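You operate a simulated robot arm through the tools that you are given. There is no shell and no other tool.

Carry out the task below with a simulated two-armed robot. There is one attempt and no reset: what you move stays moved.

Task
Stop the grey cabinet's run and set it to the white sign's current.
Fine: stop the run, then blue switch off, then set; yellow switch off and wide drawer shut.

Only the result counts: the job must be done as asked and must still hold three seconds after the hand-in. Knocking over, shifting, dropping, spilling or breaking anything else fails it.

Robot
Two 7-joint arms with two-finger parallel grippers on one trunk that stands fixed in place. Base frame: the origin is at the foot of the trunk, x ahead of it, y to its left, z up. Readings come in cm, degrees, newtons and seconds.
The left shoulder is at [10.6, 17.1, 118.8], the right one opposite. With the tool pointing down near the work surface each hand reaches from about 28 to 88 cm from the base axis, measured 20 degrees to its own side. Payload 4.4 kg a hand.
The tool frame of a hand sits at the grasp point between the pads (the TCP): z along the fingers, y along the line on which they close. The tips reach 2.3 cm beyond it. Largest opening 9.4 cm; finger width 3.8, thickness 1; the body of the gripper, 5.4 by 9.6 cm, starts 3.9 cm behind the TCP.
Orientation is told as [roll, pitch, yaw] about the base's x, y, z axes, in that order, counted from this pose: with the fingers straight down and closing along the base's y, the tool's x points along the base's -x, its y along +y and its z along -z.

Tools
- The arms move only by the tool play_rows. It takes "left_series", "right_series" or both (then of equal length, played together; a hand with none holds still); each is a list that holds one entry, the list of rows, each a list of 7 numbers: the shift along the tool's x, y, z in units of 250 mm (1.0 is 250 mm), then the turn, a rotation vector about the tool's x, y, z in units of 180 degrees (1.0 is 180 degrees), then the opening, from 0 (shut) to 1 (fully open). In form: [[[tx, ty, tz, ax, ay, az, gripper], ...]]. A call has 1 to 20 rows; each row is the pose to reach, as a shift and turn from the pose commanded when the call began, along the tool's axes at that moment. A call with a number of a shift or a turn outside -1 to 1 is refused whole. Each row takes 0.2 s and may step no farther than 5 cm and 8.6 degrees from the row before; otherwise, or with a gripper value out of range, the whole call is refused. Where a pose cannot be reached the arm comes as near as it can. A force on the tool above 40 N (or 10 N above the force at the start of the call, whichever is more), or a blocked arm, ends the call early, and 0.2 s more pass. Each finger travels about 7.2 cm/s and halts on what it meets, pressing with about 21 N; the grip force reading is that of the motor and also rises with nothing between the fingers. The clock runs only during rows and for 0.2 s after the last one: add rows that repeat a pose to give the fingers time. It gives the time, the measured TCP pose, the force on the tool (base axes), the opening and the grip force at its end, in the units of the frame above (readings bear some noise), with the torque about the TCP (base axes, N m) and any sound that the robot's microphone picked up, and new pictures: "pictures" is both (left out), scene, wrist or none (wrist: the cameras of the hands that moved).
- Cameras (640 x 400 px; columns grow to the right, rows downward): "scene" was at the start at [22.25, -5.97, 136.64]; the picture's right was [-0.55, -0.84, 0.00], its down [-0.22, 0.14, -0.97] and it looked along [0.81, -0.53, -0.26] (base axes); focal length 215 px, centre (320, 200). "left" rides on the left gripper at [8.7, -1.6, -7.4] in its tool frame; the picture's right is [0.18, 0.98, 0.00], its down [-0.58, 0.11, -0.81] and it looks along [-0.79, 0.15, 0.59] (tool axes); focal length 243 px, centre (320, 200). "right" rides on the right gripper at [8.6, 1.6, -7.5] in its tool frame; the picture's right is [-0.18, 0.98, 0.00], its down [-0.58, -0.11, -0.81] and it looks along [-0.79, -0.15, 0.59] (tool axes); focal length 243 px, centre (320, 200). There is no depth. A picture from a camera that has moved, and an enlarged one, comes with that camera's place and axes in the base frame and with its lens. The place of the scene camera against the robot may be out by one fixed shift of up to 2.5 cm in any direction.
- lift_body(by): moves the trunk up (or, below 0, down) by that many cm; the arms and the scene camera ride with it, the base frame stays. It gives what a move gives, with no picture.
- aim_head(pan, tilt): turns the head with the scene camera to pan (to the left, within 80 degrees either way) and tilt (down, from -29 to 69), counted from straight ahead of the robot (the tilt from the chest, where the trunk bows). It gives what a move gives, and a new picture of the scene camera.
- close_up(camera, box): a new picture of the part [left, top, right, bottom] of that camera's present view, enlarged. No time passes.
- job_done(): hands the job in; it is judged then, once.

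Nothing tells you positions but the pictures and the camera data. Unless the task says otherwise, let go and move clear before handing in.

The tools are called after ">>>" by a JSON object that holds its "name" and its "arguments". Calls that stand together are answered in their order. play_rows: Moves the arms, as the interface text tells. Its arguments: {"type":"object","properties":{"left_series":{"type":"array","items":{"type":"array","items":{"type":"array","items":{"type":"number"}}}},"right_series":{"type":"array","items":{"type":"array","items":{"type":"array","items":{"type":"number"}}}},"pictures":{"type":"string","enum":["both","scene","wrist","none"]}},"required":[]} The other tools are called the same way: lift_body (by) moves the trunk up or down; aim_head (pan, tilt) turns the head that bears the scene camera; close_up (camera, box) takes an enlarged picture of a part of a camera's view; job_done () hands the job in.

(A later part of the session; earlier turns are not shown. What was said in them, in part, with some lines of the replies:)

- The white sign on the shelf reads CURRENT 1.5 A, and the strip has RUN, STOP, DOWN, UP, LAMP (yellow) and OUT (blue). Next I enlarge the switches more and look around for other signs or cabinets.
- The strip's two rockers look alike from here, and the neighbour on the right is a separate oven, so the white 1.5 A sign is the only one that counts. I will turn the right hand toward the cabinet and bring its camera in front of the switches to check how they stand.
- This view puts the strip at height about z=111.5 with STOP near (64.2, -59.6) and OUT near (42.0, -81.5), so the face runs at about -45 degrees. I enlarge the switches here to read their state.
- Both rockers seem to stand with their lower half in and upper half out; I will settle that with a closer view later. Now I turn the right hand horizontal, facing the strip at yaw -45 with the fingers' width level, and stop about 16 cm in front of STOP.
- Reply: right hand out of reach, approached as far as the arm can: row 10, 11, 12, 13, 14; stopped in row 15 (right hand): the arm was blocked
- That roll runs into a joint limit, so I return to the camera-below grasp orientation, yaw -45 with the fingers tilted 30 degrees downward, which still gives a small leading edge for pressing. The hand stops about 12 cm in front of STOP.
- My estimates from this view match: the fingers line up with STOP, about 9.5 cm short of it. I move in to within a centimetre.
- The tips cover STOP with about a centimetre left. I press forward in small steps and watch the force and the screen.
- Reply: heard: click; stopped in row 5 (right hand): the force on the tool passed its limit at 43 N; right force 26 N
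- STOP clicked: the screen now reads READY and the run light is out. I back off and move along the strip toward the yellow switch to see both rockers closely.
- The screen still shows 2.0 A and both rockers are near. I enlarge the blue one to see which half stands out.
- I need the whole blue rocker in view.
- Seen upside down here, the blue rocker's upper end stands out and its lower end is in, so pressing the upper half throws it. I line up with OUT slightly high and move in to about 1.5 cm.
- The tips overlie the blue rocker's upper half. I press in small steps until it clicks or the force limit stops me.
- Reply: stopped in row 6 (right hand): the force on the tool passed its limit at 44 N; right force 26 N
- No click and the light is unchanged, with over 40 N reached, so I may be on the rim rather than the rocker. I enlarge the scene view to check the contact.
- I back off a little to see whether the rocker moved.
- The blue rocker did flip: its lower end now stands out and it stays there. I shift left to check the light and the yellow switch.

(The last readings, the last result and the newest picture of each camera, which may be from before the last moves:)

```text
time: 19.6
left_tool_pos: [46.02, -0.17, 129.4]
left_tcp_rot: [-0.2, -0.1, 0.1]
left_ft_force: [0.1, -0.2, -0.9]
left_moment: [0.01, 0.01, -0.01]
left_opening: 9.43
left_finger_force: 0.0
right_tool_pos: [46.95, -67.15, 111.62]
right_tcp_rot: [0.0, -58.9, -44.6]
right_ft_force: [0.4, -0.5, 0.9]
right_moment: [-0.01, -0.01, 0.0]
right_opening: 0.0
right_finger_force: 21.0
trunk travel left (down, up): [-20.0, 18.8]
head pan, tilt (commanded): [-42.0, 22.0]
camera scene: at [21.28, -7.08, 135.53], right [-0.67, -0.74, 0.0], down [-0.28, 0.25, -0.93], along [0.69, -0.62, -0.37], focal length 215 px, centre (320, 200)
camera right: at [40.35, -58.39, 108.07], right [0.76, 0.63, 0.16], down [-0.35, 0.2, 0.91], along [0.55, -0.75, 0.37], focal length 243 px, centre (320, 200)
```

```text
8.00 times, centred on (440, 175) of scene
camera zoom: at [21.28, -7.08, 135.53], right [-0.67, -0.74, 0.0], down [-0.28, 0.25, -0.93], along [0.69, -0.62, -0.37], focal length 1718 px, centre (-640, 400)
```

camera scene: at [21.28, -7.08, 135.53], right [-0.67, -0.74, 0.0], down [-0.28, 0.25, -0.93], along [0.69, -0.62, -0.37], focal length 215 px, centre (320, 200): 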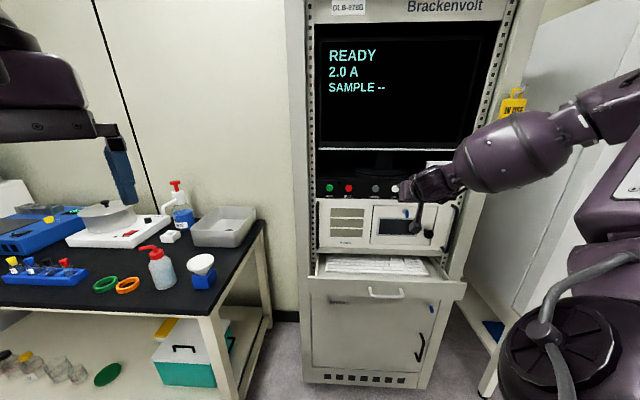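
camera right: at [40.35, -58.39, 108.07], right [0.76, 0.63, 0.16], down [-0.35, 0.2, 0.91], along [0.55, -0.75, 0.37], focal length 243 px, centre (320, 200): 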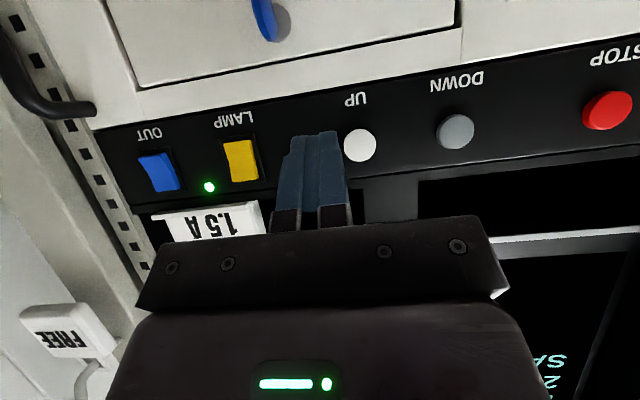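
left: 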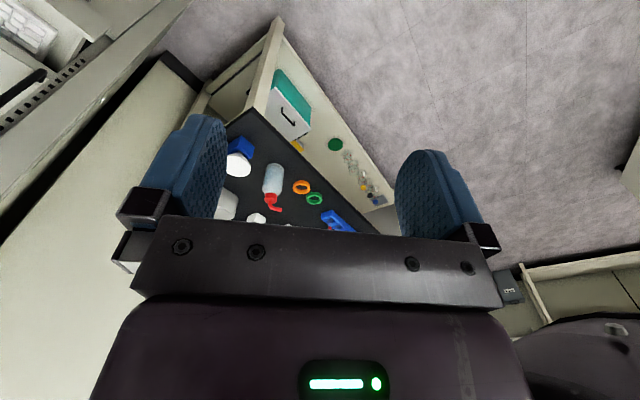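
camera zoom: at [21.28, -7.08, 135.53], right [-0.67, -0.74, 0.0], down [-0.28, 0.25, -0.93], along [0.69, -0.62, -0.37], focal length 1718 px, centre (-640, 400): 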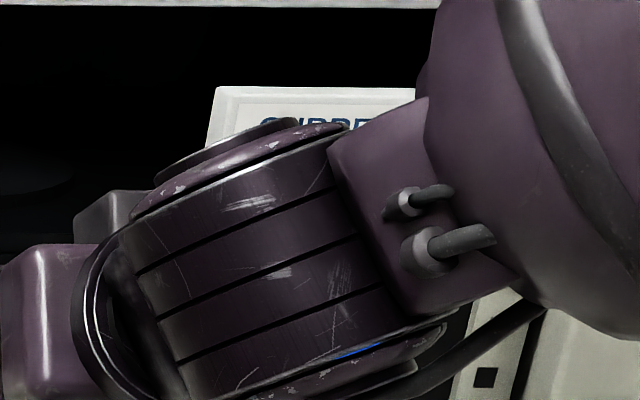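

The blue rocker is now upper-in while the yellow is still upper-out with the light beside it lit, which fits lamp on. I line up with the yellow rocker's upper half and press it.

>>> {"name": "play_rows", "arguments": {"right_series": [[[-0.0055, -0.0915, -0.0033, 0, 0, 0, 0], [-0.011, -0.183, -0.0066, 0, 0, 0, 0], [-0.0164, -0.2744, -0.0099, 0, 0, 0, 0], [-0.0371, -0.2744, 0.0244, 0, 0, 0, 0], [-0.0577, -0.2744, 0.0586, 0, 0, 0, 0], [-0.0681, -0.2744, 0.0757, 0, 0, 0, 0], [-0.0742, -0.2744, 0.086, 0, 0, 0, 0], [-0.0804, -0.2744, 0.0963, 0, 0, 0, 0], [-0.0866, -0.2744, 0.1066, 0, 0, 0, 0], [-0.0928, -0.2744, 0.1168, 0, 0, 0, 0], [-0.099, -0.2744, 0.1271, 0, 0, 0, 0]]]}}

>>> {"name": "close_up", "arguments": {"camera": "right", "box": [160, 80, 360, 205]}}

```text
time: 22.0
left_tool_pos: [45.69, 0.04, 129.66]
left_tcp_rot: [-0.2, -0.2, 0.1]
left_ft_force: [-0.6, -0.3, -0.5]
left_moment: [-0.03, -0.02, 0.03]
left_opening: 9.41
left_finger_force: 0.1
right_tool_pos: [44.76, -74.61, 112.21]
right_tcp_rot: [-0.1, -58.8, -44.6]
right_ft_force: [-18.8, 16.7, -0.6]
right_moment: [-0.05, -0.04, -0.04]
right_opening: 0.02
right_finger_force: 20.9
trunk travel left (down, up): [-20.0, 18.8]
head pan, tilt (commanded): [-42.0, 22.0]
camera scene: at [21.08, -6.88, 135.57], right [-0.67, -0.74, 0.0], down [-0.28, 0.25, -0.93], along [0.69, -0.62, -0.37], focal length 215 px, centre (320, 200)
camera right: at [38.11, -65.81, 108.59], right [0.76, 0.63, 0.16], down [-0.35, 0.2, 0.91], along [0.55, -0.75, 0.37], focal length 243 px, centre (320, 200)
```

scene: 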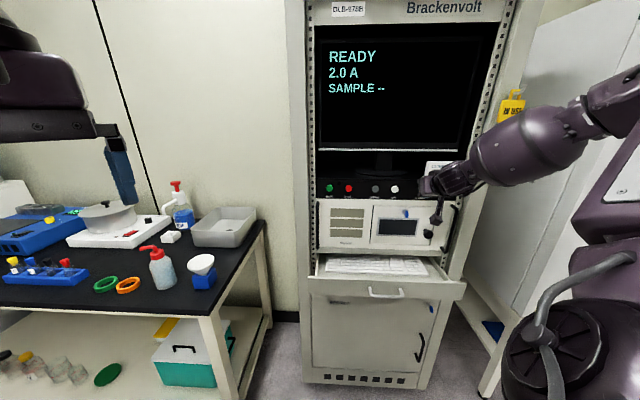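
right: 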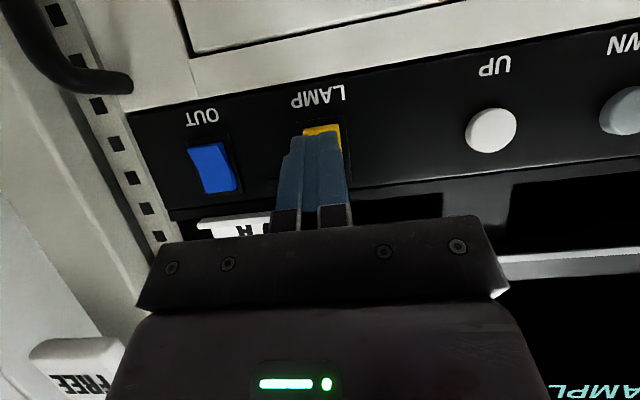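

```text
3.20 times, centred on (260, 142) of right
camera zoom: at [38.11, -65.81, 108.59], right [0.76, 0.63, 0.16], down [-0.35, 0.2, 0.91], along [0.55, -0.75, 0.37], focal length 776 px, centre (512, 384)
```

zoom: 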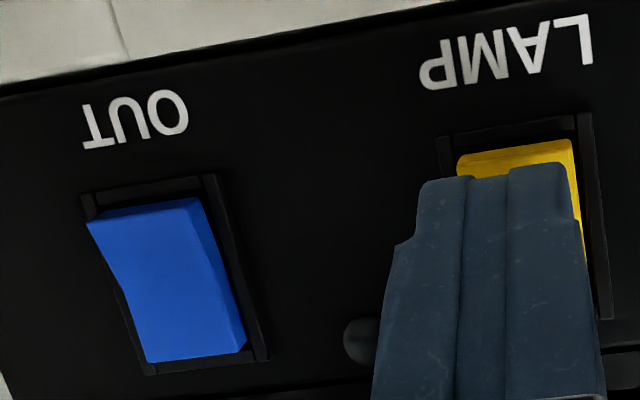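

The light beside LAMP went dark as the yellow rocker flipped. I back off and move across to DOWN, checking both switches on the way.

>>> {"name": "play_rows", "arguments": {"right_series": [[[0.0723, 0, -0.1199, 0, 0, 0, 0], [0.1446, 0, -0.2398, 0, 0, 0, 0], [0.1532, 0.154, -0.2346, 0, 0, 0, 0], [0.1618, 0.308, -0.2295, 0, 0, 0, 0], [0.1704, 0.462, -0.2243, 0, 0, 0, 0], [0.179, 0.616, -0.2191, 0, 0, 0, 0], [0.179, 0.616, -0.2191, 0, 0, 0, 0]]]}}

>>> {"name": "close_up", "arguments": {"camera": "right", "box": [40, 110, 240, 235]}}

>>> {"name": "close_up", "arguments": {"camera": "scene", "box": [310, 150, 470, 250]}}

```text
time: 23.6
left_tool_pos: [45.84, -0.22, 129.44]
left_tcp_rot: [-0.1, 0.0, 0.1]
left_ft_force: [0.4, -0.2, 0.8]
left_moment: [-0.03, -0.01, 0.0]
left_opening: 9.4
left_finger_force: 0.1
right_tool_pos: [50.86, -58.98, 111.22]
right_tcp_rot: [-0.3, -59.0, -44.6]
right_ft_force: [-0.4, 0.0, 0.9]
right_moment: [-0.04, 0.03, 0.02]
right_opening: 0.01
right_finger_force: 20.8
trunk travel left (down, up): [-20.0, 18.8]
head pan, tilt (commanded): [-42.0, 22.0]
camera scene: at [21.26, -7.06, 135.54], right [-0.67, -0.74, 0.0], down [-0.28, 0.25, -0.93], along [0.69, -0.62, -0.37], focal length 215 px, centre (320, 200)
camera right: at [44.24, -50.23, 107.59], right [0.76, 0.63, 0.16], down [-0.35, 0.2, 0.91], along [0.55, -0.75, 0.37], focal length 243 px, centre (320, 200)
```

scene: 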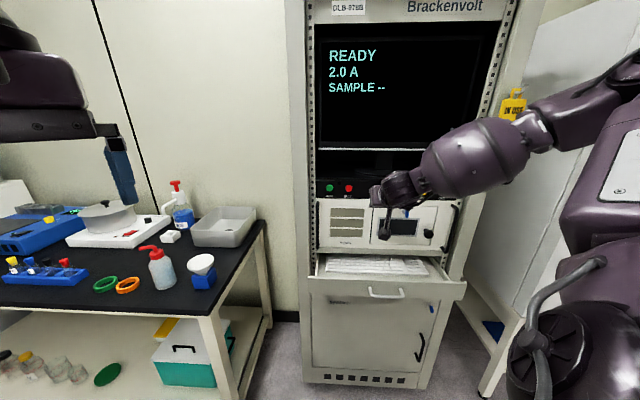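
right: 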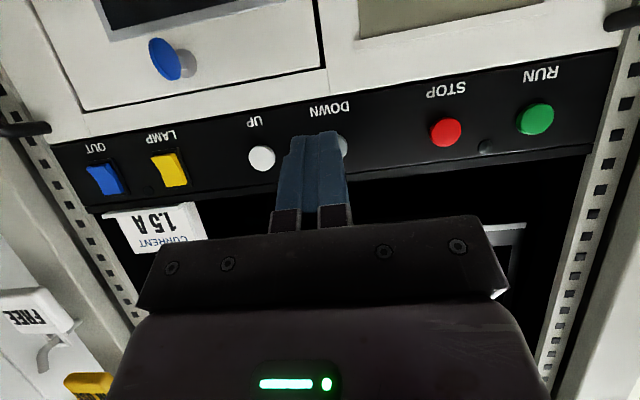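

```text
3.20 times, centred on (140, 172) of right
camera zoom: at [44.24, -50.23, 107.59], right [0.76, 0.63, 0.16], down [-0.35, 0.2, 0.91], along [0.55, -0.75, 0.37], focal length 776 px, centre (896, 288)
```

zoom: 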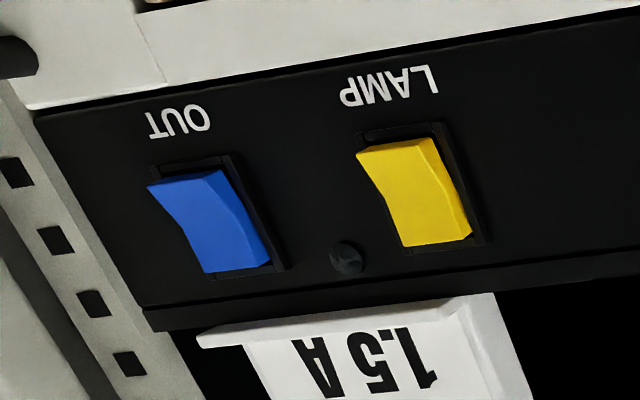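

```text
4.00 times, centred on (390, 200) of scene
camera zoom: at [21.26, -7.06, 135.54], right [-0.67, -0.74, 0.0], down [-0.28, 0.25, -0.93], along [0.69, -0.62, -0.37], focal length 859 px, centre (40, 200)
```

zoom: 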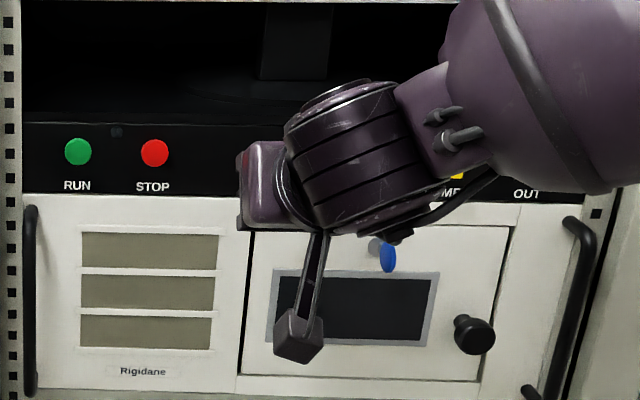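

Both switches are now upper-in and the light is dark, with the screen at READY 2.0 A. Next I press DOWN once, gently and briefly, to learn the step size.

>>> {"name": "play_rows", "arguments": {"right_series": [[[-0.0412, 0, 0.0686, 0, 0, 0, 0], [-0.0824, 0, 0.1372, 0, 0, 0, 0], [-0.1133, 0, 0.1886, 0, 0, 0, 0], [-0.1298, 0, 0.216, 0, 0, 0, 0], [-0.1401, 0, 0.2332, 0, 0, 0, 0], [-0.1463, 0, 0.2435, 0, 0, 0, 0], [-0.1504, 0, 0.2503, 0, 0, 0, 0], [-0.1298, 0, 0.216, 0, 0, 0, 0], [-0.1298, 0, 0.216, 0, 0, 0, 0]]]}}

```text
time: 25.6
left_tool_pos: [46.03, -0.31, 129.4]
left_tcp_rot: [0.0, 0.0, 0.2]
left_ft_force: [0.2, -0.1, -0.1]
left_moment: [-0.02, -0.03, 0.02]
left_opening: 9.4
left_finger_force: 0.2
right_tool_pos: [55.23, -63.34, 111.17]
right_tcp_rot: [-0.3, -58.8, -44.7]
right_ft_force: [0.3, -1.4, 0.3]
right_moment: [-0.03, -0.01, -0.04]
right_opening: 0.0
right_finger_force: 20.8
trunk travel left (down, up): [-20.0, 18.8]
head pan, tilt (commanded): [-42.0, 22.0]
heard: click
camera scene: at [21.34, -7.11, 135.51], right [-0.67, -0.74, 0.0], down [-0.28, 0.25, -0.93], along [0.69, -0.62, -0.37], focal length 215 px, centre (320, 200)
camera right: at [48.71, -54.68, 107.49], right [0.76, 0.63, 0.16], down [-0.35, 0.2, 0.91], along [0.55, -0.75, 0.37], focal length 243 px, centre (320, 200)
```

scene: 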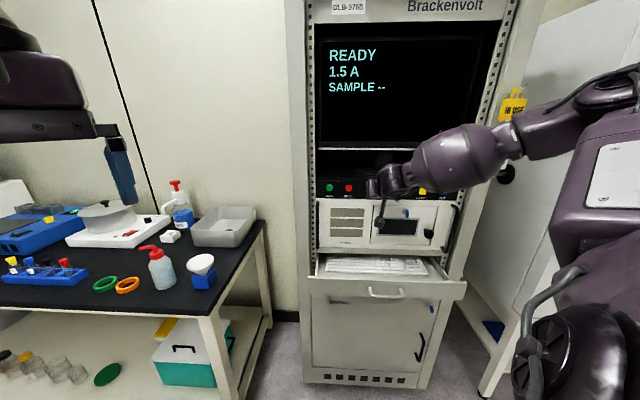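
right: 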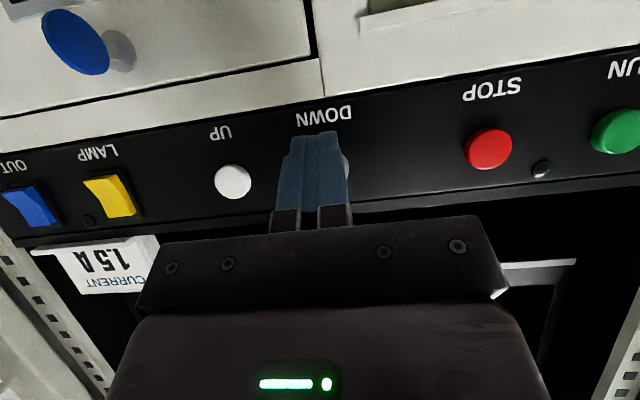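

One press took it to 1.5 A, which matches the sign. I back away from the strip without touching anything and look at the drawer.

>>> {"name": "play_rows", "arguments": {"right_series": [[[0.0618, 0, -0.1029, 0, 0, 0, 0], [0.1236, 0, -0.2058, 0, 0, 0, 0], [0.1854, 0, -0.3087, 0, 0, 0, 0], [0.2472, 0, -0.4116, 0, 0, 0, 0], [0.309, 0, -0.5145, 0, 0, 0, 0], [0.3708, 0, -0.6174, 0, 0, 0, 0], [0.4326, 0, -0.7203, 0, 0, 0, 0], [0.4326, 0, -0.7203, 0, 0, 0, 0]]]}}

>>> {"name": "close_up", "arguments": {"camera": "scene", "box": [290, 30, 450, 130]}}

>>> {"name": "close_up", "arguments": {"camera": "scene", "box": [290, 230, 482, 350]}}

```text
time: 27.4
left_tool_pos: [45.91, -0.21, 129.41]
left_tcp_rot: [0.0, -0.1, 0.2]
left_ft_force: [-0.1, 0.2, 1.0]
left_moment: [-0.01, -0.01, 0.0]
left_opening: 9.42
left_finger_force: 0.0
right_tool_pos: [43.92, -52.1, 111.21]
right_tcp_rot: [-0.1, -58.9, -44.6]
right_ft_force: [0.3, -0.6, -0.4]
right_moment: [-0.03, -0.01, -0.02]
right_opening: 0.02
right_finger_force: 20.8
right hand out of reach, approached as far as the arm can: row 6, 7, 8
trunk travel left (down, up): [-20.0, 18.8]
head pan, tilt (commanded): [-42.0, 22.0]
camera scene: at [21.32, -7.12, 135.52], right [-0.67, -0.74, 0.0], down [-0.28, 0.25, -0.93], along [0.69, -0.62, -0.37], focal length 215 px, centre (320, 200)
camera right: at [37.37, -43.39, 107.48], right [0.76, 0.63, 0.16], down [-0.35, 0.2, 0.91], along [0.55, -0.75, 0.37], focal length 243 px, centre (320, 200)
```

scene: 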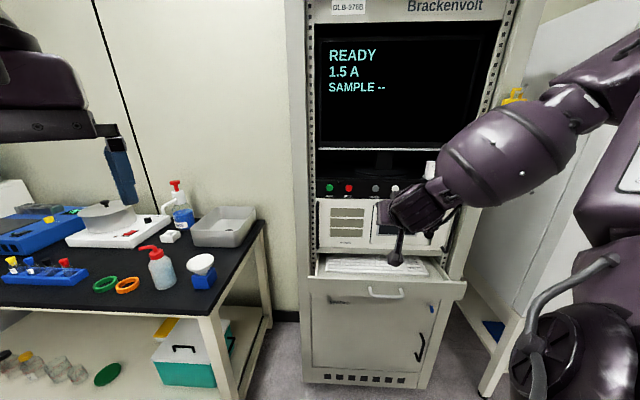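
right: 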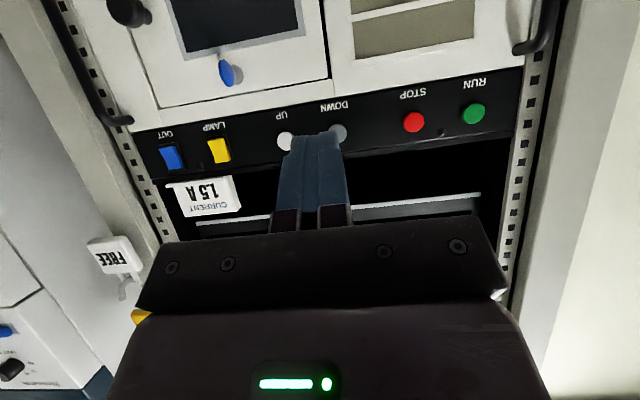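

```text
4.00 times, centred on (370, 80) of scene
camera zoom: at [21.32, -7.12, 135.52], right [-0.67, -0.74, 0.0], down [-0.28, 0.25, -0.93], along [0.69, -0.62, -0.37], focal length 859 px, centre (120, 680)
```

zoom: 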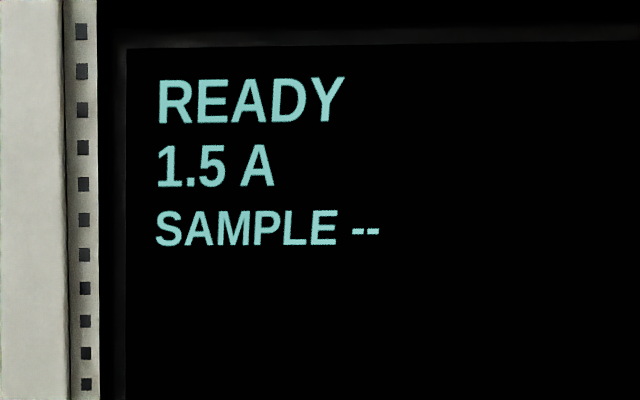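

```text
3.33 times, centred on (386, 290) of scene
camera zoom: at [21.32, -7.12, 135.52], right [-0.67, -0.74, 0.0], down [-0.28, 0.25, -0.93], along [0.69, -0.62, -0.37], focal length 716 px, centre (100, -100)
```

zoom: 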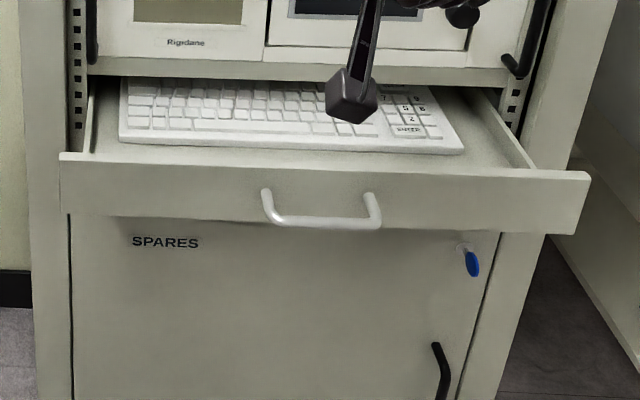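

The screen confirms READY 1.5 A. The drawer front stands about 12 cm out near height 78 to 85 with its handle in the middle, so I will push the bare front left of the handle; first I shift left and down a little to confirm the pose.

>>> {"name": "play_rows", "arguments": {"right_series": [[[0.0433, 0.0907, 0.0573, 0, 0, 0, 0], [0.0867, 0.1813, 0.1145, 0, 0, 0, 0], [0.13, 0.272, 0.1718, 0, 0, 0, 0], [0.13, 0.272, 0.1718, 0, 0, 0, 0]]]}}

```text
time: 28.4
left_tool_pos: [45.78, -0.23, 129.58]
left_tcp_rot: [-0.1, -0.1, 0.1]
left_ft_force: [0.9, 0.2, 0.6]
left_moment: [-0.04, 0.01, 0.03]
left_opening: 9.42
left_finger_force: 0.0
right_tool_pos: [50.26, -48.71, 106.36]
right_tcp_rot: [-0.1, -59.2, -44.5]
right_ft_force: [-0.5, 0.5, -0.2]
right_moment: [-0.02, -0.01, 0.01]
right_opening: 0.0
right_finger_force: 21.1
trunk travel left (down, up): [-20.0, 18.8]
head pan, tilt (commanded): [-42.0, 22.0]
camera scene: at [21.21, -7.0, 135.56], right [-0.67, -0.74, 0.0], down [-0.28, 0.25, -0.93], along [0.69, -0.62, -0.37], focal length 215 px, centre (320, 200)
camera right: at [43.59, -39.87, 102.6], right [0.76, 0.63, 0.16], down [-0.35, 0.2, 0.91], along [0.55, -0.75, 0.38], focal length 243 px, centre (320, 200)
```

scene: 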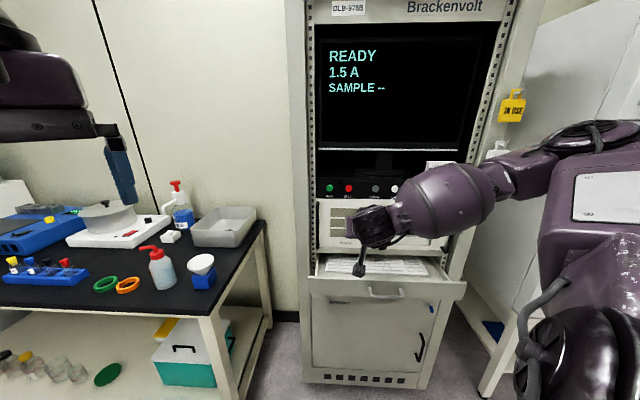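
right: 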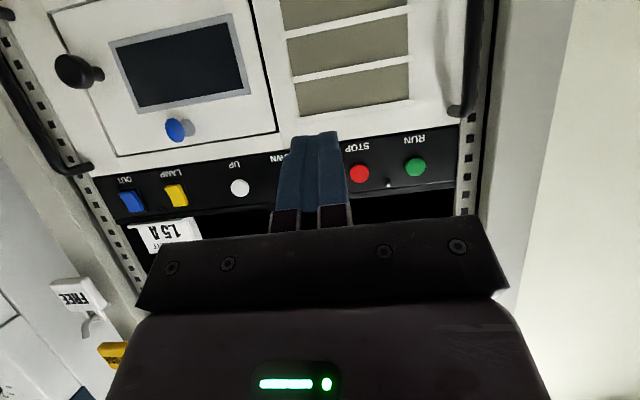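

The pose is confirmed at about 17 cm from the strip plane, so I lower the hand to just above drawer height while drawing back slightly.

>>> {"name": "play_rows", "arguments": {"right_series": [[[0.1366, 0, 0.0582, 0, 0, 0, 0], [0.2732, 0, 0.1164, 0, 0, 0, 0], [0.4098, 0, 0.1746, 0, 0, 0, 0], [0.5464, 0, 0.2328, 0, 0, 0, 0], [0.683, 0, 0.291, 0, 0, 0, 0], [0.683, 0, 0.291, 0, 0, 0, 0]]]}}

>>> {"name": "close_up", "arguments": {"camera": "scene", "box": [290, 220, 482, 340]}}

```text
time: 29.8
left_tool_pos: [45.82, -0.21, 129.5]
left_tcp_rot: [-0.1, 0.0, 0.1]
left_ft_force: [0.3, -0.4, -0.2]
left_moment: [0.01, 0.01, -0.01]
left_opening: 9.4
left_finger_force: 0.0
right_tool_pos: [49.38, -47.98, 98.94]
right_tcp_rot: [-0.1, -58.9, -44.6]
right_ft_force: [0.1, 0.1, 1.0]
right_moment: [0.0, 0.02, 0.0]
right_opening: 0.01
right_finger_force: 21.4
right hand out of reach, approached as far as the arm can: row 3, 4, 5, 6
trunk travel left (down, up): [-20.0, 18.8]
head pan, tilt (commanded): [-42.0, 22.0]
camera scene: at [21.32, -7.1, 135.52], right [-0.67, -0.74, 0.0], down [-0.28, 0.25, -0.93], along [0.69, -0.62, -0.37], focal length 215 px, centre (320, 200)
camera right: at [42.89, -39.23, 95.2], right [0.76, 0.63, 0.16], down [-0.35, 0.2, 0.91], along [0.55, -0.75, 0.37], focal length 243 px, centre (320, 200)
```

scene: 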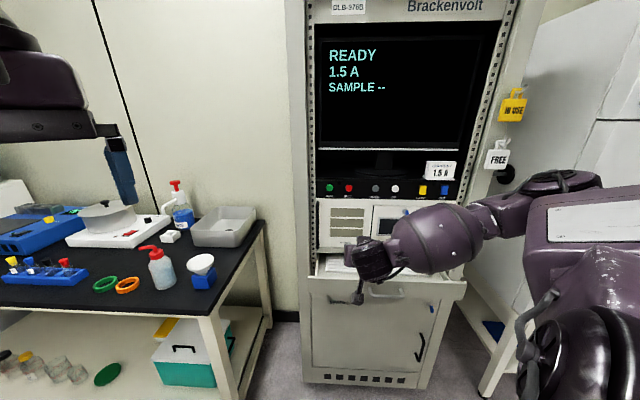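
right: 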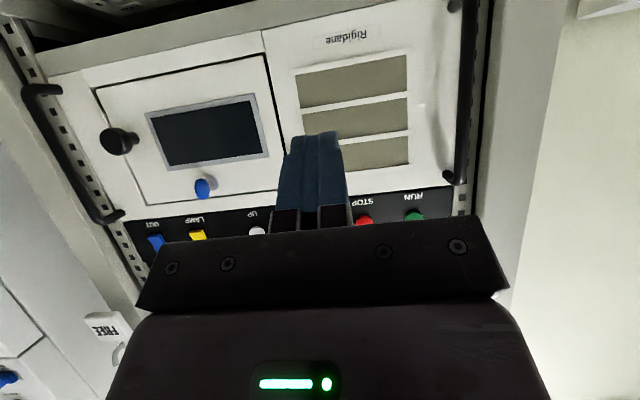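

```text
3.33 times, centred on (386, 280) of scene
camera zoom: at [21.32, -7.1, 135.52], right [-0.67, -0.74, 0.0], down [-0.28, 0.25, -0.93], along [0.69, -0.62, -0.37], focal length 716 px, centre (100, -67)
```

zoom: 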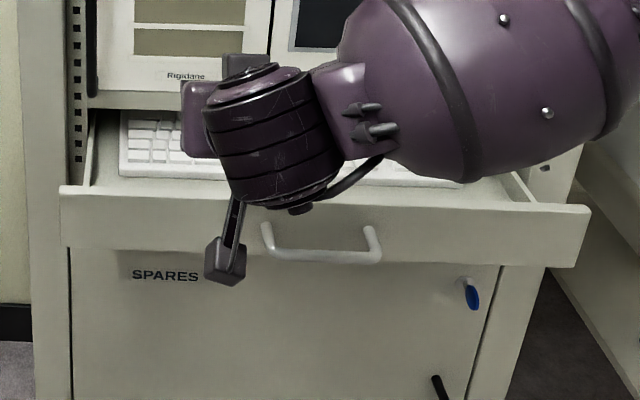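

The arm folds to its limit at this height, so the trunk will supply the rest. The fingertips should clear the drawer front by about 3 cm, and I lower the trunk part way first and look.

>>> {"name": "lift_body", "arguments": {"by": -10}}

>>> {"name": "close_up", "arguments": {"camera": "scene", "box": [0, 0, 640, 400]}}

>>> {"name": "close_up", "arguments": {"camera": "right", "box": [0, 0, 640, 400]}}

```text
time: 31.1
left_tool_pos: [45.7, -0.08, 119.66]
left_tcp_rot: [-0.2, -0.3, 0.1]
left_ft_force: [-0.6, 0.3, -0.3]
left_moment: [-0.02, 0.02, -0.01]
left_opening: 9.4
left_finger_force: 0.0
right_tool_pos: [49.31, -47.71, 85.75]
right_tcp_rot: [-6.8, -54.9, -39.0]
right_ft_force: [0.0, 1.3, 0.4]
right_moment: [0.01, 0.04, 0.04]
right_opening: 0.0
right_finger_force: 20.5
trunk travel left (down, up): [-10.0, 28.8]
head pan, tilt (commanded): [-42.0, 22.0]
```

```text
1.00 times, centred on (320, 200) of scene (not enlarged: the box is as wide or as high as the picture)
camera zoom: at [31.14, -6.98, 123.8], right [-0.67, -0.74, 0.0], down [-0.28, 0.25, -0.93], along [0.69, -0.62, -0.37], focal length 215 px, centre (320, 200)
```

zoom: 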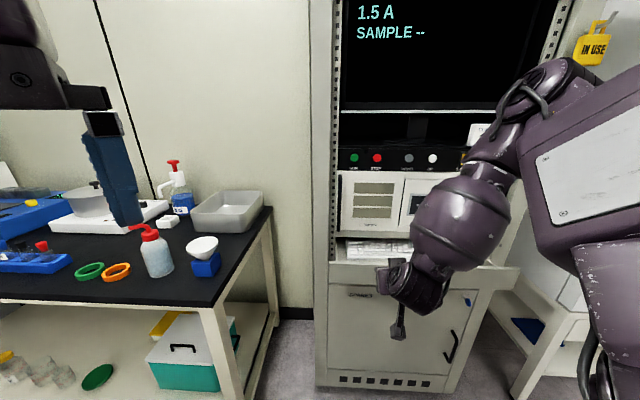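

```text
1.00 times, centred on (320, 200) of right (not enlarged: the box is as wide or as high as the picture)
camera zoom: at [42.37, -39.04, 82.77], right [0.77, 0.63, 0.08], down [-0.27, 0.2, 0.94], along [0.58, -0.75, 0.32], focal length 243 px, centre (320, 200)
```

zoom: 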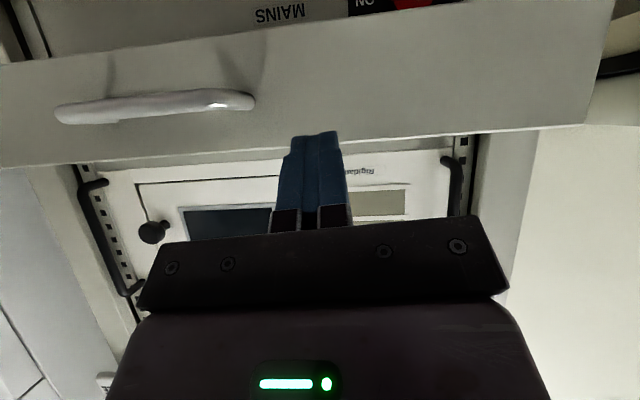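

Lowering the trunk also brought the shoulders forward, so this tilt is too folded; the camera also shows a MAINS switch well below the drawer that I must keep away from. I steepen the hand to 55 degrees downward, which suits this height, still in front of the drawer face.

>>> {"name": "play_rows", "arguments": {"right_series": [[[0.0121, 0, 0.0134, -0.0034, 0.0279, 0.0043, 0], [0.0242, 0, 0.0267, -0.0069, 0.0558, 0.0086, 0], [0.0363, 0, 0.04, -0.0103, 0.0837, 0.0128, 0], [0.0484, 0, 0.0534, -0.0137, 0.1117, 0.0171, 0], [0.0484, 0, 0.0534, -0.0137, 0.1117, 0.0171, 0]]]}}

```text
time: 32.4
left_tool_pos: [45.98, -0.17, 119.41]
left_tcp_rot: [-0.1, -0.1, 0.1]
left_ft_force: [-0.3, -0.1, 0.2]
left_moment: [-0.01, 0.01, 0.01]
left_opening: 9.41
left_finger_force: 0.1
right_tool_pos: [49.49, -48.19, 83.8]
right_tcp_rot: [-0.2, -34.8, -44.9]
right_ft_force: [-0.2, 0.5, 0.7]
right_moment: [0.03, -0.01, 0.0]
right_opening: 0.02
right_finger_force: 20.5
trunk travel left (down, up): [-10.0, 28.8]
head pan, tilt (commanded): [-42.0, 22.0]
camera scene: at [31.34, -7.09, 123.69], right [-0.67, -0.74, 0.0], down [-0.28, 0.25, -0.93], along [0.69, -0.62, -0.37], focal length 215 px, centre (320, 200)
camera right: at [42.65, -39.1, 84.9], right [0.8, 0.59, 0.1], down [-0.06, -0.09, 0.99], along [0.59, -0.8, -0.03], focal length 243 px, centre (320, 200)
```

scene: 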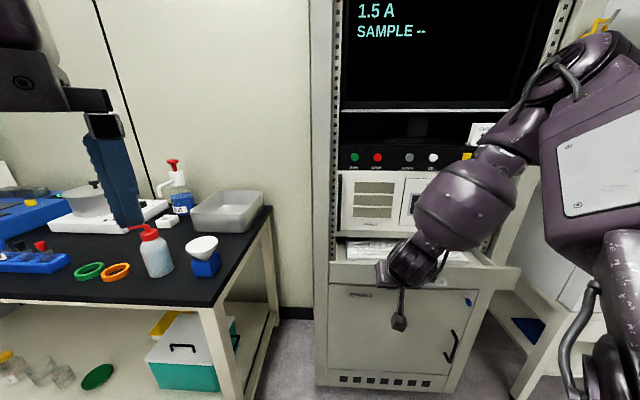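
right: 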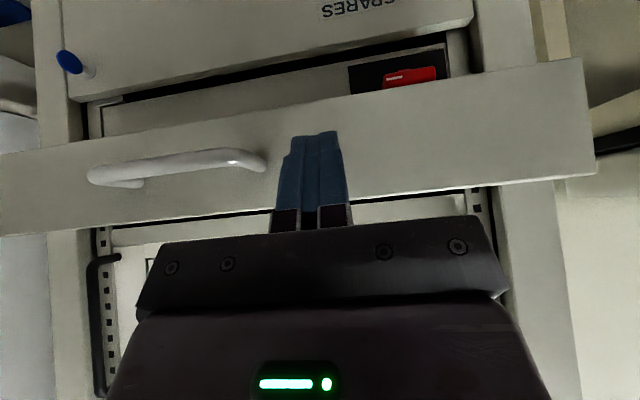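

The hand is now reachable and squarely in front of the bare drawer face, left of the handle and above the MAINS strip. I drop 1.5 cm and push the drawer in slowly.

>>> {"name": "play_rows", "arguments": {"right_series": [[[0.0343, 0, 0.0493, 0, 0, 0, 0], [0.0015, 0, 0.0721, 0, 0, 0, 0], [-0.0314, 0, 0.095, 0, 0, 0, 0], [-0.0642, 0, 0.1178, 0, 0, 0, 0], [-0.0971, 0, 0.1407, 0, 0, 0, 0], [-0.1299, 0, 0.1635, 0, 0, 0, 0], [-0.1627, 0, 0.1863, 0, 0, 0, 0], [-0.1956, 0, 0.2092, 0, 0, 0, 0], [-0.2284, 0, 0.232, 0, 0, 0, 0], [-0.2613, 0, 0.2549, 0, 0, 0, 0], [-0.2613, 0, 0.2549, 0, 0, 0, 0]]]}}

```text
time: 34.8
left_tool_pos: [45.88, -0.25, 119.48]
left_tcp_rot: [-0.1, 0.0, 0.1]
left_ft_force: [0.2, 0.5, 0.1]
left_moment: [0.02, -0.01, 0.0]
left_opening: 9.4
left_finger_force: 0.1
right_tool_pos: [55.89, -54.82, 82.32]
right_tcp_rot: [-0.2, -34.8, -44.9]
right_ft_force: [0.0, -0.3, -1.5]
right_moment: [0.03, 0.03, 0.0]
right_opening: 0.01
right_finger_force: 21.1
trunk travel left (down, up): [-10.0, 28.8]
head pan, tilt (commanded): [-42.0, 22.0]
camera scene: at [31.32, -7.08, 123.7], right [-0.67, -0.74, 0.0], down [-0.28, 0.25, -0.93], along [0.69, -0.62, -0.37], focal length 215 px, centre (320, 200)
camera right: at [49.01, -45.53, 83.42], right [0.8, 0.59, 0.1], down [-0.06, -0.09, 0.99], along [0.59, -0.8, -0.03], focal length 243 px, centre (320, 200)
```

scene: 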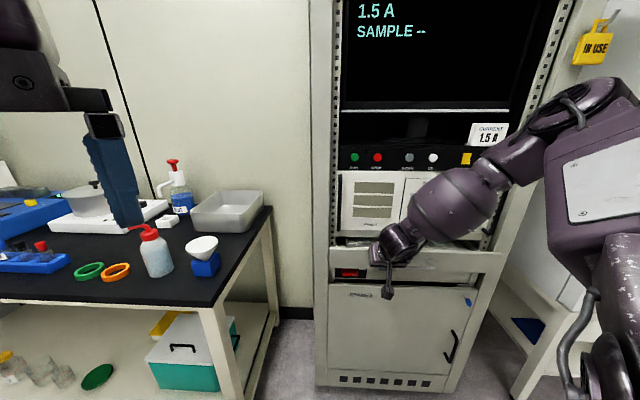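
right: 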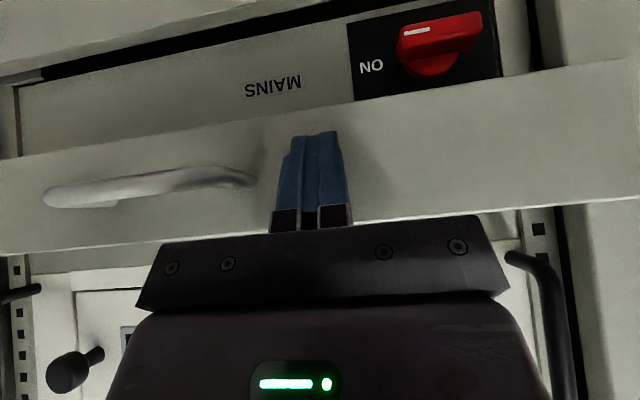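

The drawer slides in smoothly and the MAINS knob stays well below and clear. I continue pushing until it seats.

>>> {"name": "play_rows", "arguments": {"right_series": [[[-0.0263, 0, 0.0183, 0, 0, 0, 0], [-0.0525, 0, 0.0365, 0, 0, 0, 0], [-0.0788, 0, 0.0548, 0, 0, 0, 0], [-0.1051, 0, 0.0731, 0, 0, 0, 0], [-0.1248, 0, 0.0868, 0, 0, 0, 0], [-0.1412, 0, 0.0982, 0, 0, 0, 0], [-0.1576, 0, 0.1096, 0, 0, 0, 0], [-0.1741, 0, 0.1211, 0, 0, 0, 0], [-0.1905, 0, 0.1325, 0, 0, 0, 0], [-0.2069, 0, 0.1439, 0, 0, 0, 0], [-0.2233, 0, 0.1553, 0, 0, 0, 0]]]}}

```text
time: 36.9
left_tool_pos: [45.58, -0.07, 119.52]
left_tcp_rot: [-0.1, -0.2, 0.0]
left_ft_force: [0.1, -0.4, 0.2]
left_moment: [-0.03, 0.02, -0.01]
left_opening: 9.41
left_finger_force: 0.0
right_tool_pos: [59.61, -58.34, 82.3]
right_tcp_rot: [0.0, -34.1, -44.8]
right_ft_force: [-13.0, 11.3, 7.9]
right_moment: [0.03, -0.07, -0.05]
right_opening: 0.0
right_finger_force: 21.4
trunk travel left (down, up): [-10.0, 28.8]
head pan, tilt (commanded): [-42.0, 22.0]
stopped in row 10 (right hand): the force on the tool passed its limit at 46 N (the readings are from after the stop); the commanded pose is now the measured one
camera scene: at [31.11, -6.98, 123.8], right [-0.67, -0.74, 0.0], down [-0.28, 0.25, -0.93], along [0.69, -0.62, -0.37], focal length 215 px, centre (320, 200)
camera right: at [52.76, -49.19, 83.44], right [0.8, 0.59, 0.1], down [-0.06, -0.1, 0.99], along [0.6, -0.8, -0.04], focal length 243 px, centre (320, 200)
```

scene: 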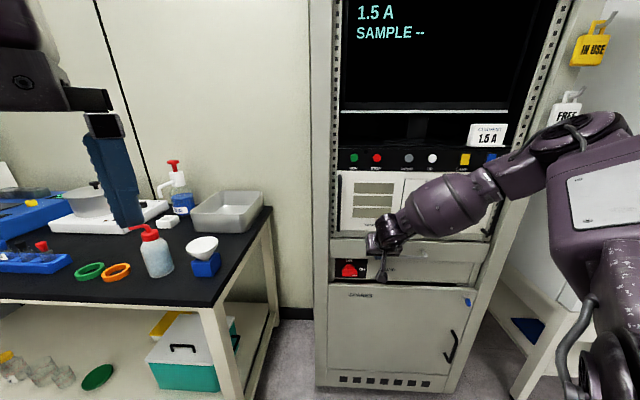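
right: 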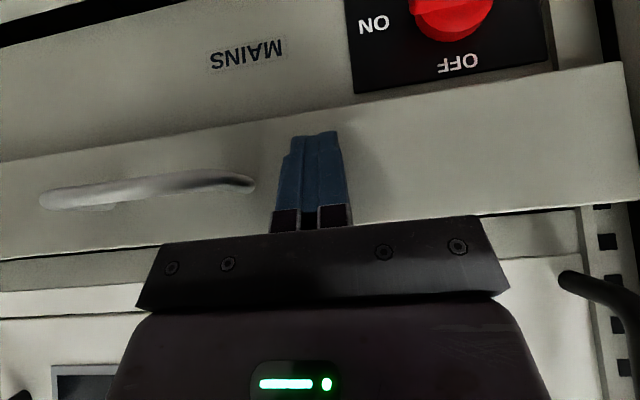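

The drawer appears seated, with the push ending at a firm stop. I back straight out and check it.

>>> {"name": "play_rows", "arguments": {"right_series": [[[0.0662, 0, -0.0448, 0, 0, 0, 0], [0.1324, 0, -0.0897, 0, 0, 0, 0], [0.1986, 0, -0.1345, 0, 0, 0, 0], [0.2648, 0, -0.1793, 0, 0, 0, 0], [0.331, 0, -0.2242, 0, 0, 0, 0], [0.397, 0, -0.269, 0, 0, 0, 0], [0.397, 0, -0.269, 0, 0, 0, 0]]]}}

>>> {"name": "close_up", "arguments": {"camera": "scene", "box": [310, 130, 534, 270]}}

>>> {"name": "close_up", "arguments": {"camera": "scene", "box": [310, 220, 534, 360]}}

```text
time: 38.5
left_tool_pos: [45.82, -0.19, 119.4]
left_tcp_rot: [-0.1, -0.1, 0.1]
left_ft_force: [-1.2, -0.3, -0.4]
left_moment: [-0.05, -0.03, -0.01]
left_opening: 9.42
left_finger_force: 0.0
right_tool_pos: [51.31, -50.17, 82.07]
right_tcp_rot: [-0.3, -34.2, -44.8]
right_ft_force: [-0.1, 0.8, 0.3]
right_moment: [0.0, 0.0, 0.01]
right_opening: 0.0
right_finger_force: 21.0
trunk travel left (down, up): [-10.0, 28.8]
head pan, tilt (commanded): [-42.0, 22.0]
camera scene: at [31.34, -7.09, 123.69], right [-0.67, -0.74, 0.0], down [-0.28, 0.25, -0.93], along [0.69, -0.62, -0.37], focal length 215 px, centre (320, 200)
camera right: at [44.39, -40.93, 83.27], right [0.8, 0.59, 0.1], down [-0.06, -0.1, 0.99], along [0.6, -0.8, -0.04], focal length 243 px, centre (320, 200)
```

scene: 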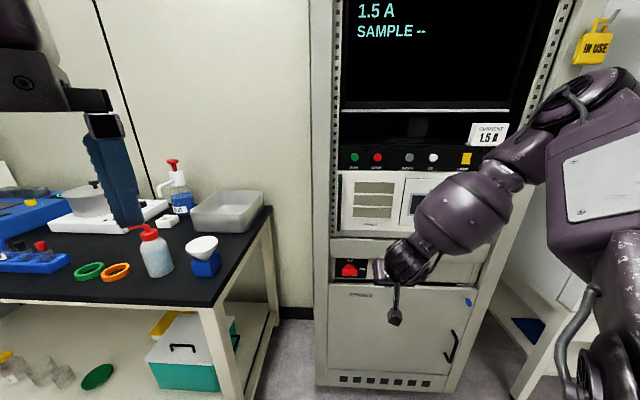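
right: 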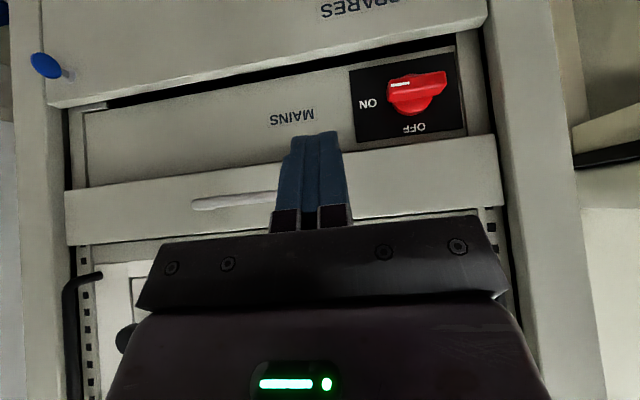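

```text
2.86 times, centred on (422, 200) of scene
camera zoom: at [31.34, -7.09, 123.69], right [-0.67, -0.74, 0.0], down [-0.28, 0.25, -0.93], along [0.69, -0.62, -0.37], focal length 614 px, centre (29, 200)
```

zoom: 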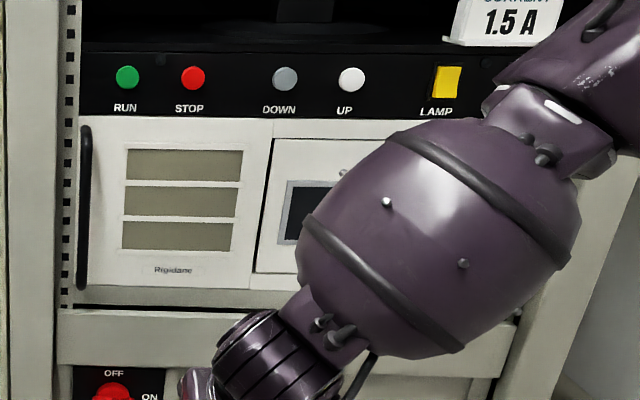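

```text
2.86 times, centred on (422, 290) of scene
camera zoom: at [31.34, -7.09, 123.69], right [-0.67, -0.74, 0.0], down [-0.28, 0.25, -0.93], along [0.69, -0.62, -0.37], focal length 614 px, centre (29, -57)
```

zoom: 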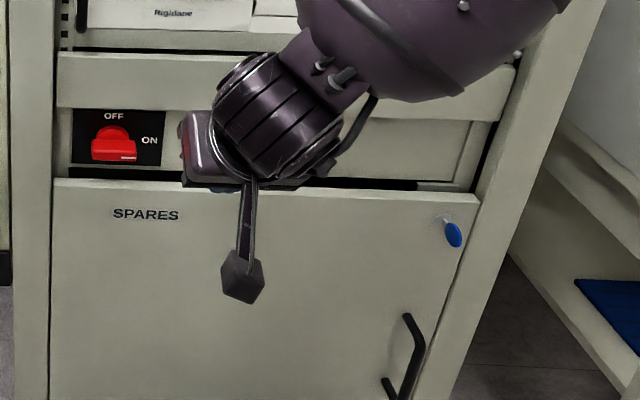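

The drawer front now sits in line with the cabinet and the MAINS knob still reads ON. I raise the trunk again and pull the right hand back for a clear final view.

>>> {"name": "lift_body", "arguments": {"by": 10}}

```text
time: 39.8
left_tool_pos: [46.13, -0.14, 129.39]
left_tcp_rot: [0.0, 0.2, 0.1]
left_ft_force: [0.2, -0.2, 0.3]
left_moment: [0.02, 0.01, 0.03]
left_opening: 9.39
left_finger_force: 0.0
right_tool_pos: [51.42, -49.91, 91.77]
right_tcp_rot: [-0.3, -34.0, -44.7]
right_ft_force: [0.3, 1.1, -0.1]
right_moment: [-0.01, -0.01, 0.02]
right_opening: 0.0
right_finger_force: 20.4
trunk travel left (down, up): [-20.0, 18.8]
head pan, tilt (commanded): [-42.0, 22.0]
```

I withdraw the hand upward and back in two halves.

>>> {"name": "play_rows", "arguments": {"right_series": [[[-0.0104, -0.026, -0.163, 0, 0, 0, 0], [-0.0208, -0.052, -0.326, 0, 0, 0, 0], [-0.0312, -0.078, -0.489, 0, 0, 0, 0], [-0.0416, -0.104, -0.652, 0, 0, 0, 0], [-0.0416, -0.104, -0.652, 0, 0, 0, 0]]]}}

>>> {"name": "play_rows", "arguments": {"right_series": [[[-0.0104, -0.026, -0.163, 0, 0, 0, 0], [-0.0208, -0.052, -0.326, 0, 0, 0, 0], [-0.0312, -0.078, -0.489, 0, 0, 0, 0], [-0.0416, -0.104, -0.652, 0, 0, 0, 0], [-0.0416, -0.104, -0.652, 0, 0, 0, 0]]]}}

>>> {"name": "aim_head", "arguments": {"pan": -45, "tilt": 22}}

```text
time: 41.0
left_tool_pos: [46.02, -0.35, 129.21]
left_tcp_rot: [-0.1, 0.0, 0.0]
left_ft_force: [0.2, 0.1, -0.5]
left_moment: [0.01, 0.01, 0.01]
left_opening: 9.38
left_finger_force: 0.0
right_tool_pos: [43.69, -46.05, 106.09]
right_tcp_rot: [-0.2, -34.1, -44.8]
right_ft_force: [-0.3, 0.2, -0.3]
right_moment: [-0.02, 0.02, 0.01]
right_opening: 0.0
right_finger_force: 21.4
trunk travel left (down, up): [-20.0, 18.8]
head pan, tilt (commanded): [-42.0, 22.0]
camera scene: at [21.41, -7.15, 135.48], right [-0.67, -0.74, 0.0], down [-0.28, 0.25, -0.93], along [0.69, -0.62, -0.38], focal length 215 px, centre (320, 200)
camera right: at [36.85, -36.92, 107.25], right [0.8, 0.59, 0.1], down [-0.05, -0.1, 0.99], along [0.59, -0.8, -0.05], focal length 243 px, centre (320, 200)
```

scene: 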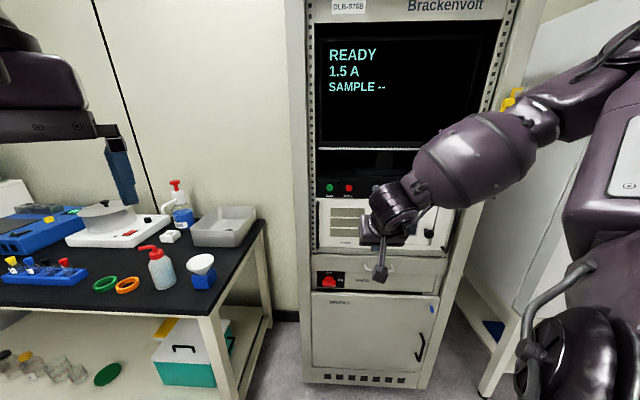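
right: 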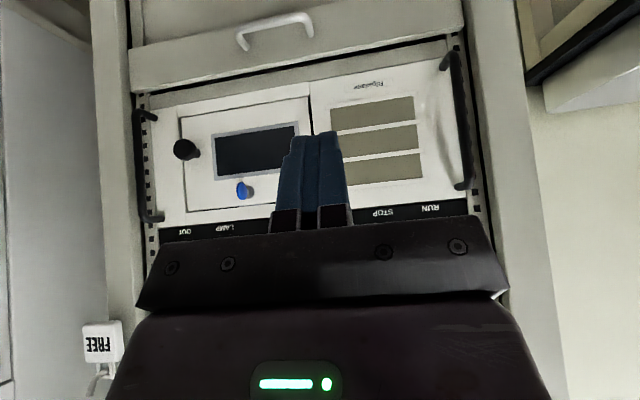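

```text
time: 42.2
left_tool_pos: [46.06, -0.04, 129.39]
left_tcp_rot: [-0.2, 0.1, 0.1]
left_ft_force: [0.1, -0.1, -0.5]
left_moment: [0.01, -0.01, 0.0]
left_opening: 9.4
left_finger_force: 0.0
right_tool_pos: [38.85, -43.3, 122.03]
right_tcp_rot: [-0.3, -34.0, -44.7]
right_ft_force: [-0.1, 0.4, -0.1]
right_moment: [0.02, 0.02, -0.03]
right_opening: 0.01
right_finger_force: 21.2
right hand out of reach, approached as far as the arm can: row 1, 2, 3, 4, 5
trunk travel left (down, up): [-20.0, 18.8]
head pan, tilt (commanded): [-42.0, 22.0]
camera scene: at [21.4, -7.06, 135.49], right [-0.67, -0.74, 0.0], down [-0.28, 0.25, -0.93], along [0.69, -0.62, -0.37], focal length 215 px, centre (320, 200)
camera right: at [31.84, -34.15, 123.17], right [0.8, 0.59, 0.1], down [-0.05, -0.1, 0.99], along [0.59, -0.8, -0.05], focal length 243 px, centre (320, 200)
```

scene: 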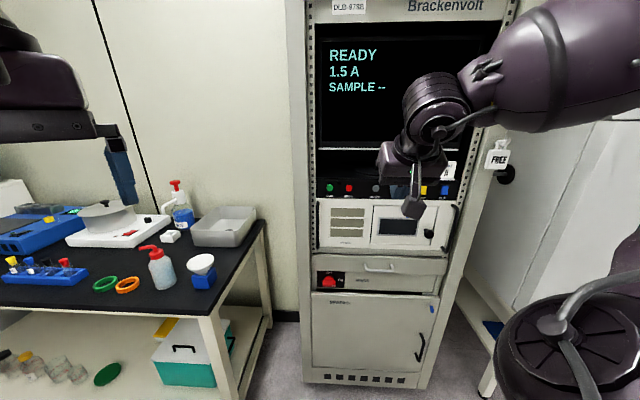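
right: 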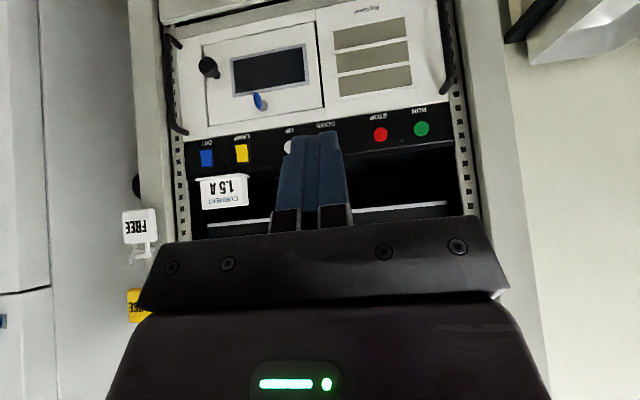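

```text
time: 42.8
left_tool_pos: [45.9, -0.26, 129.46]
left_tcp_rot: [-0.1, 0.0, 0.1]
left_ft_force: [0.5, -0.3, -0.2]
left_moment: [-0.03, 0.02, 0.0]
left_opening: 9.4
left_finger_force: 0.1
right_tool_pos: [38.7, -43.38, 121.97]
right_tcp_rot: [-0.1, -34.1, -44.7]
right_ft_force: [0.0, 0.4, -0.1]
right_moment: [0.0, 0.03, -0.02]
right_opening: 0.02
right_finger_force: 21.0
trunk travel left (down, up): [-20.0, 18.8]
head pan, tilt (commanded): [-45.0, 22.0]
camera scene: at [20.97, -7.46, 135.52], right [-0.71, -0.71, 0.0], down [-0.26, 0.26, -0.93], along [0.66, -0.66, -0.37], focal length 215 px, centre (320, 200)
```

scene: 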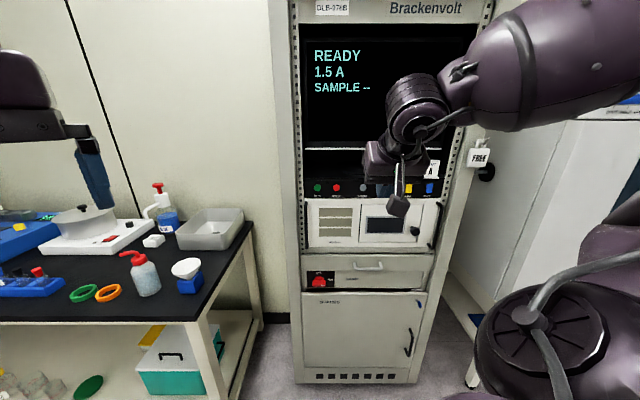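

The screen holds READY 1.5 A and the drawer looks shut. I enlarge the drawer, switches and screen for a last check.

>>> {"name": "close_up", "arguments": {"camera": "scene", "box": [284, 230, 444, 330]}}

>>> {"name": "close_up", "arguments": {"camera": "right", "box": [160, 100, 320, 200]}}

>>> {"name": "close_up", "arguments": {"camera": "scene", "box": [296, 30, 456, 130]}}

>>> {"name": "close_up", "arguments": {"camera": "scene", "box": [384, 150, 464, 200]}}

```text
4.00 times, centred on (364, 280) of scene
camera zoom: at [20.97, -7.46, 135.52], right [-0.71, -0.71, 0.0], down [-0.26, 0.26, -0.93], along [0.66, -0.66, -0.37], focal length 859 px, centre (144, -120)
```

zoom: 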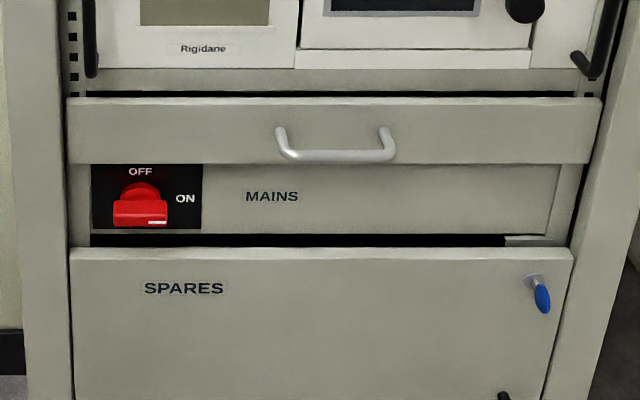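

```text
4.00 times, centred on (240, 150) of right
camera zoom: at [31.77, -34.2, 123.19], right [0.8, 0.59, 0.1], down [-0.05, -0.1, 0.99], along [0.59, -0.8, -0.04], focal length 970 px, centre (640, 400)
```

zoom: 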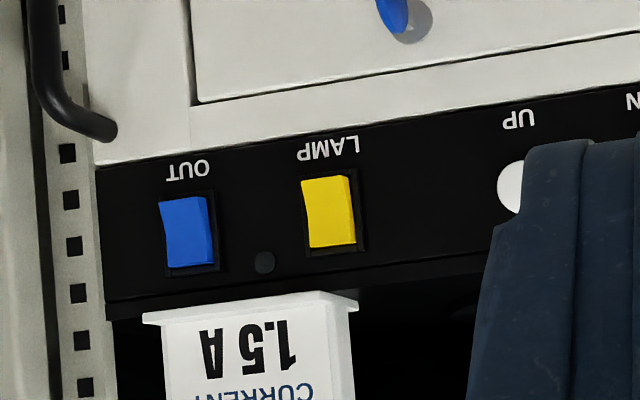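

```text
4.00 times, centred on (376, 80) of scene
camera zoom: at [20.97, -7.46, 135.52], right [-0.71, -0.71, 0.0], down [-0.26, 0.26, -0.93], along [0.66, -0.66, -0.37], focal length 859 px, centre (96, 680)
```

zoom: 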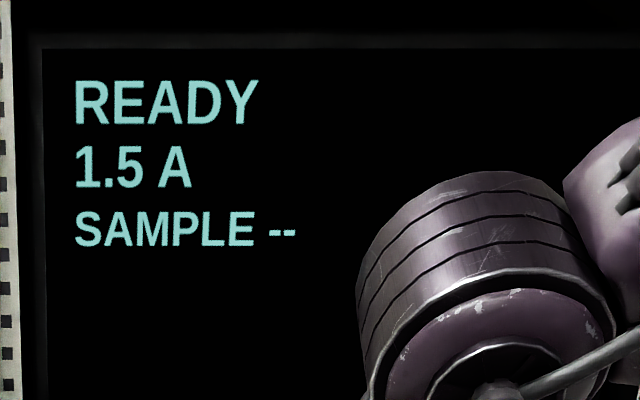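

```text
8.00 times, centred on (424, 175) of scene
camera zoom: at [20.97, -7.46, 135.52], right [-0.71, -0.71, 0.0], down [-0.26, 0.26, -0.93], along [0.66, -0.66, -0.37], focal length 1718 px, centre (-512, 400)
```

zoom: 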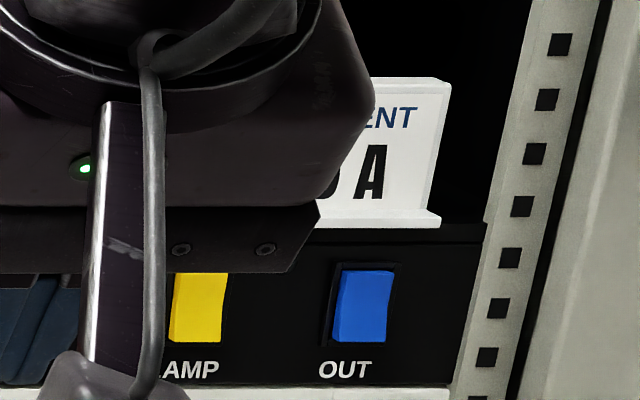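

Everything checks out: the screen reads READY 1.5 A, both rockers are thrown off with the lamp light dark, and the keyboard drawer is seated between the stiles. MAINS and the sign look untouched and the hand is clear, so I hand the job in.

>>> {"name": "job_done", "arguments": {}}

```text
The job is handed in.
```

The grey cabinet's run is stopped and its current is set to 1.5 A, the value on the white sign. I have handed the job in but have not seen the verdict.

- **Run:** I pressed STOP; the screen went from RUN to READY and the run light went out.
- **Blue switch (OUT):** I flipped it after the stop and before setting the current. It has no light of its own. I take it to be off because it stood the same way as the yellow switch did while that was on, and now stands the opposite way.
- **Yellow switch (LAMP):** I switched it off, and the green light beside it went dark.
- **Current:** one press of DOWN took it from 2.0 A to 1.5 A, and the screen still showed that at the end.
- **Wide drawer:** I pushed the keyboard drawer in until it hit a firm stop. It now sits in line with the cabinet front.

I saw no change to the sign or the MAINS knob, which still reads ON, and the right hand is clear of the cabinet.
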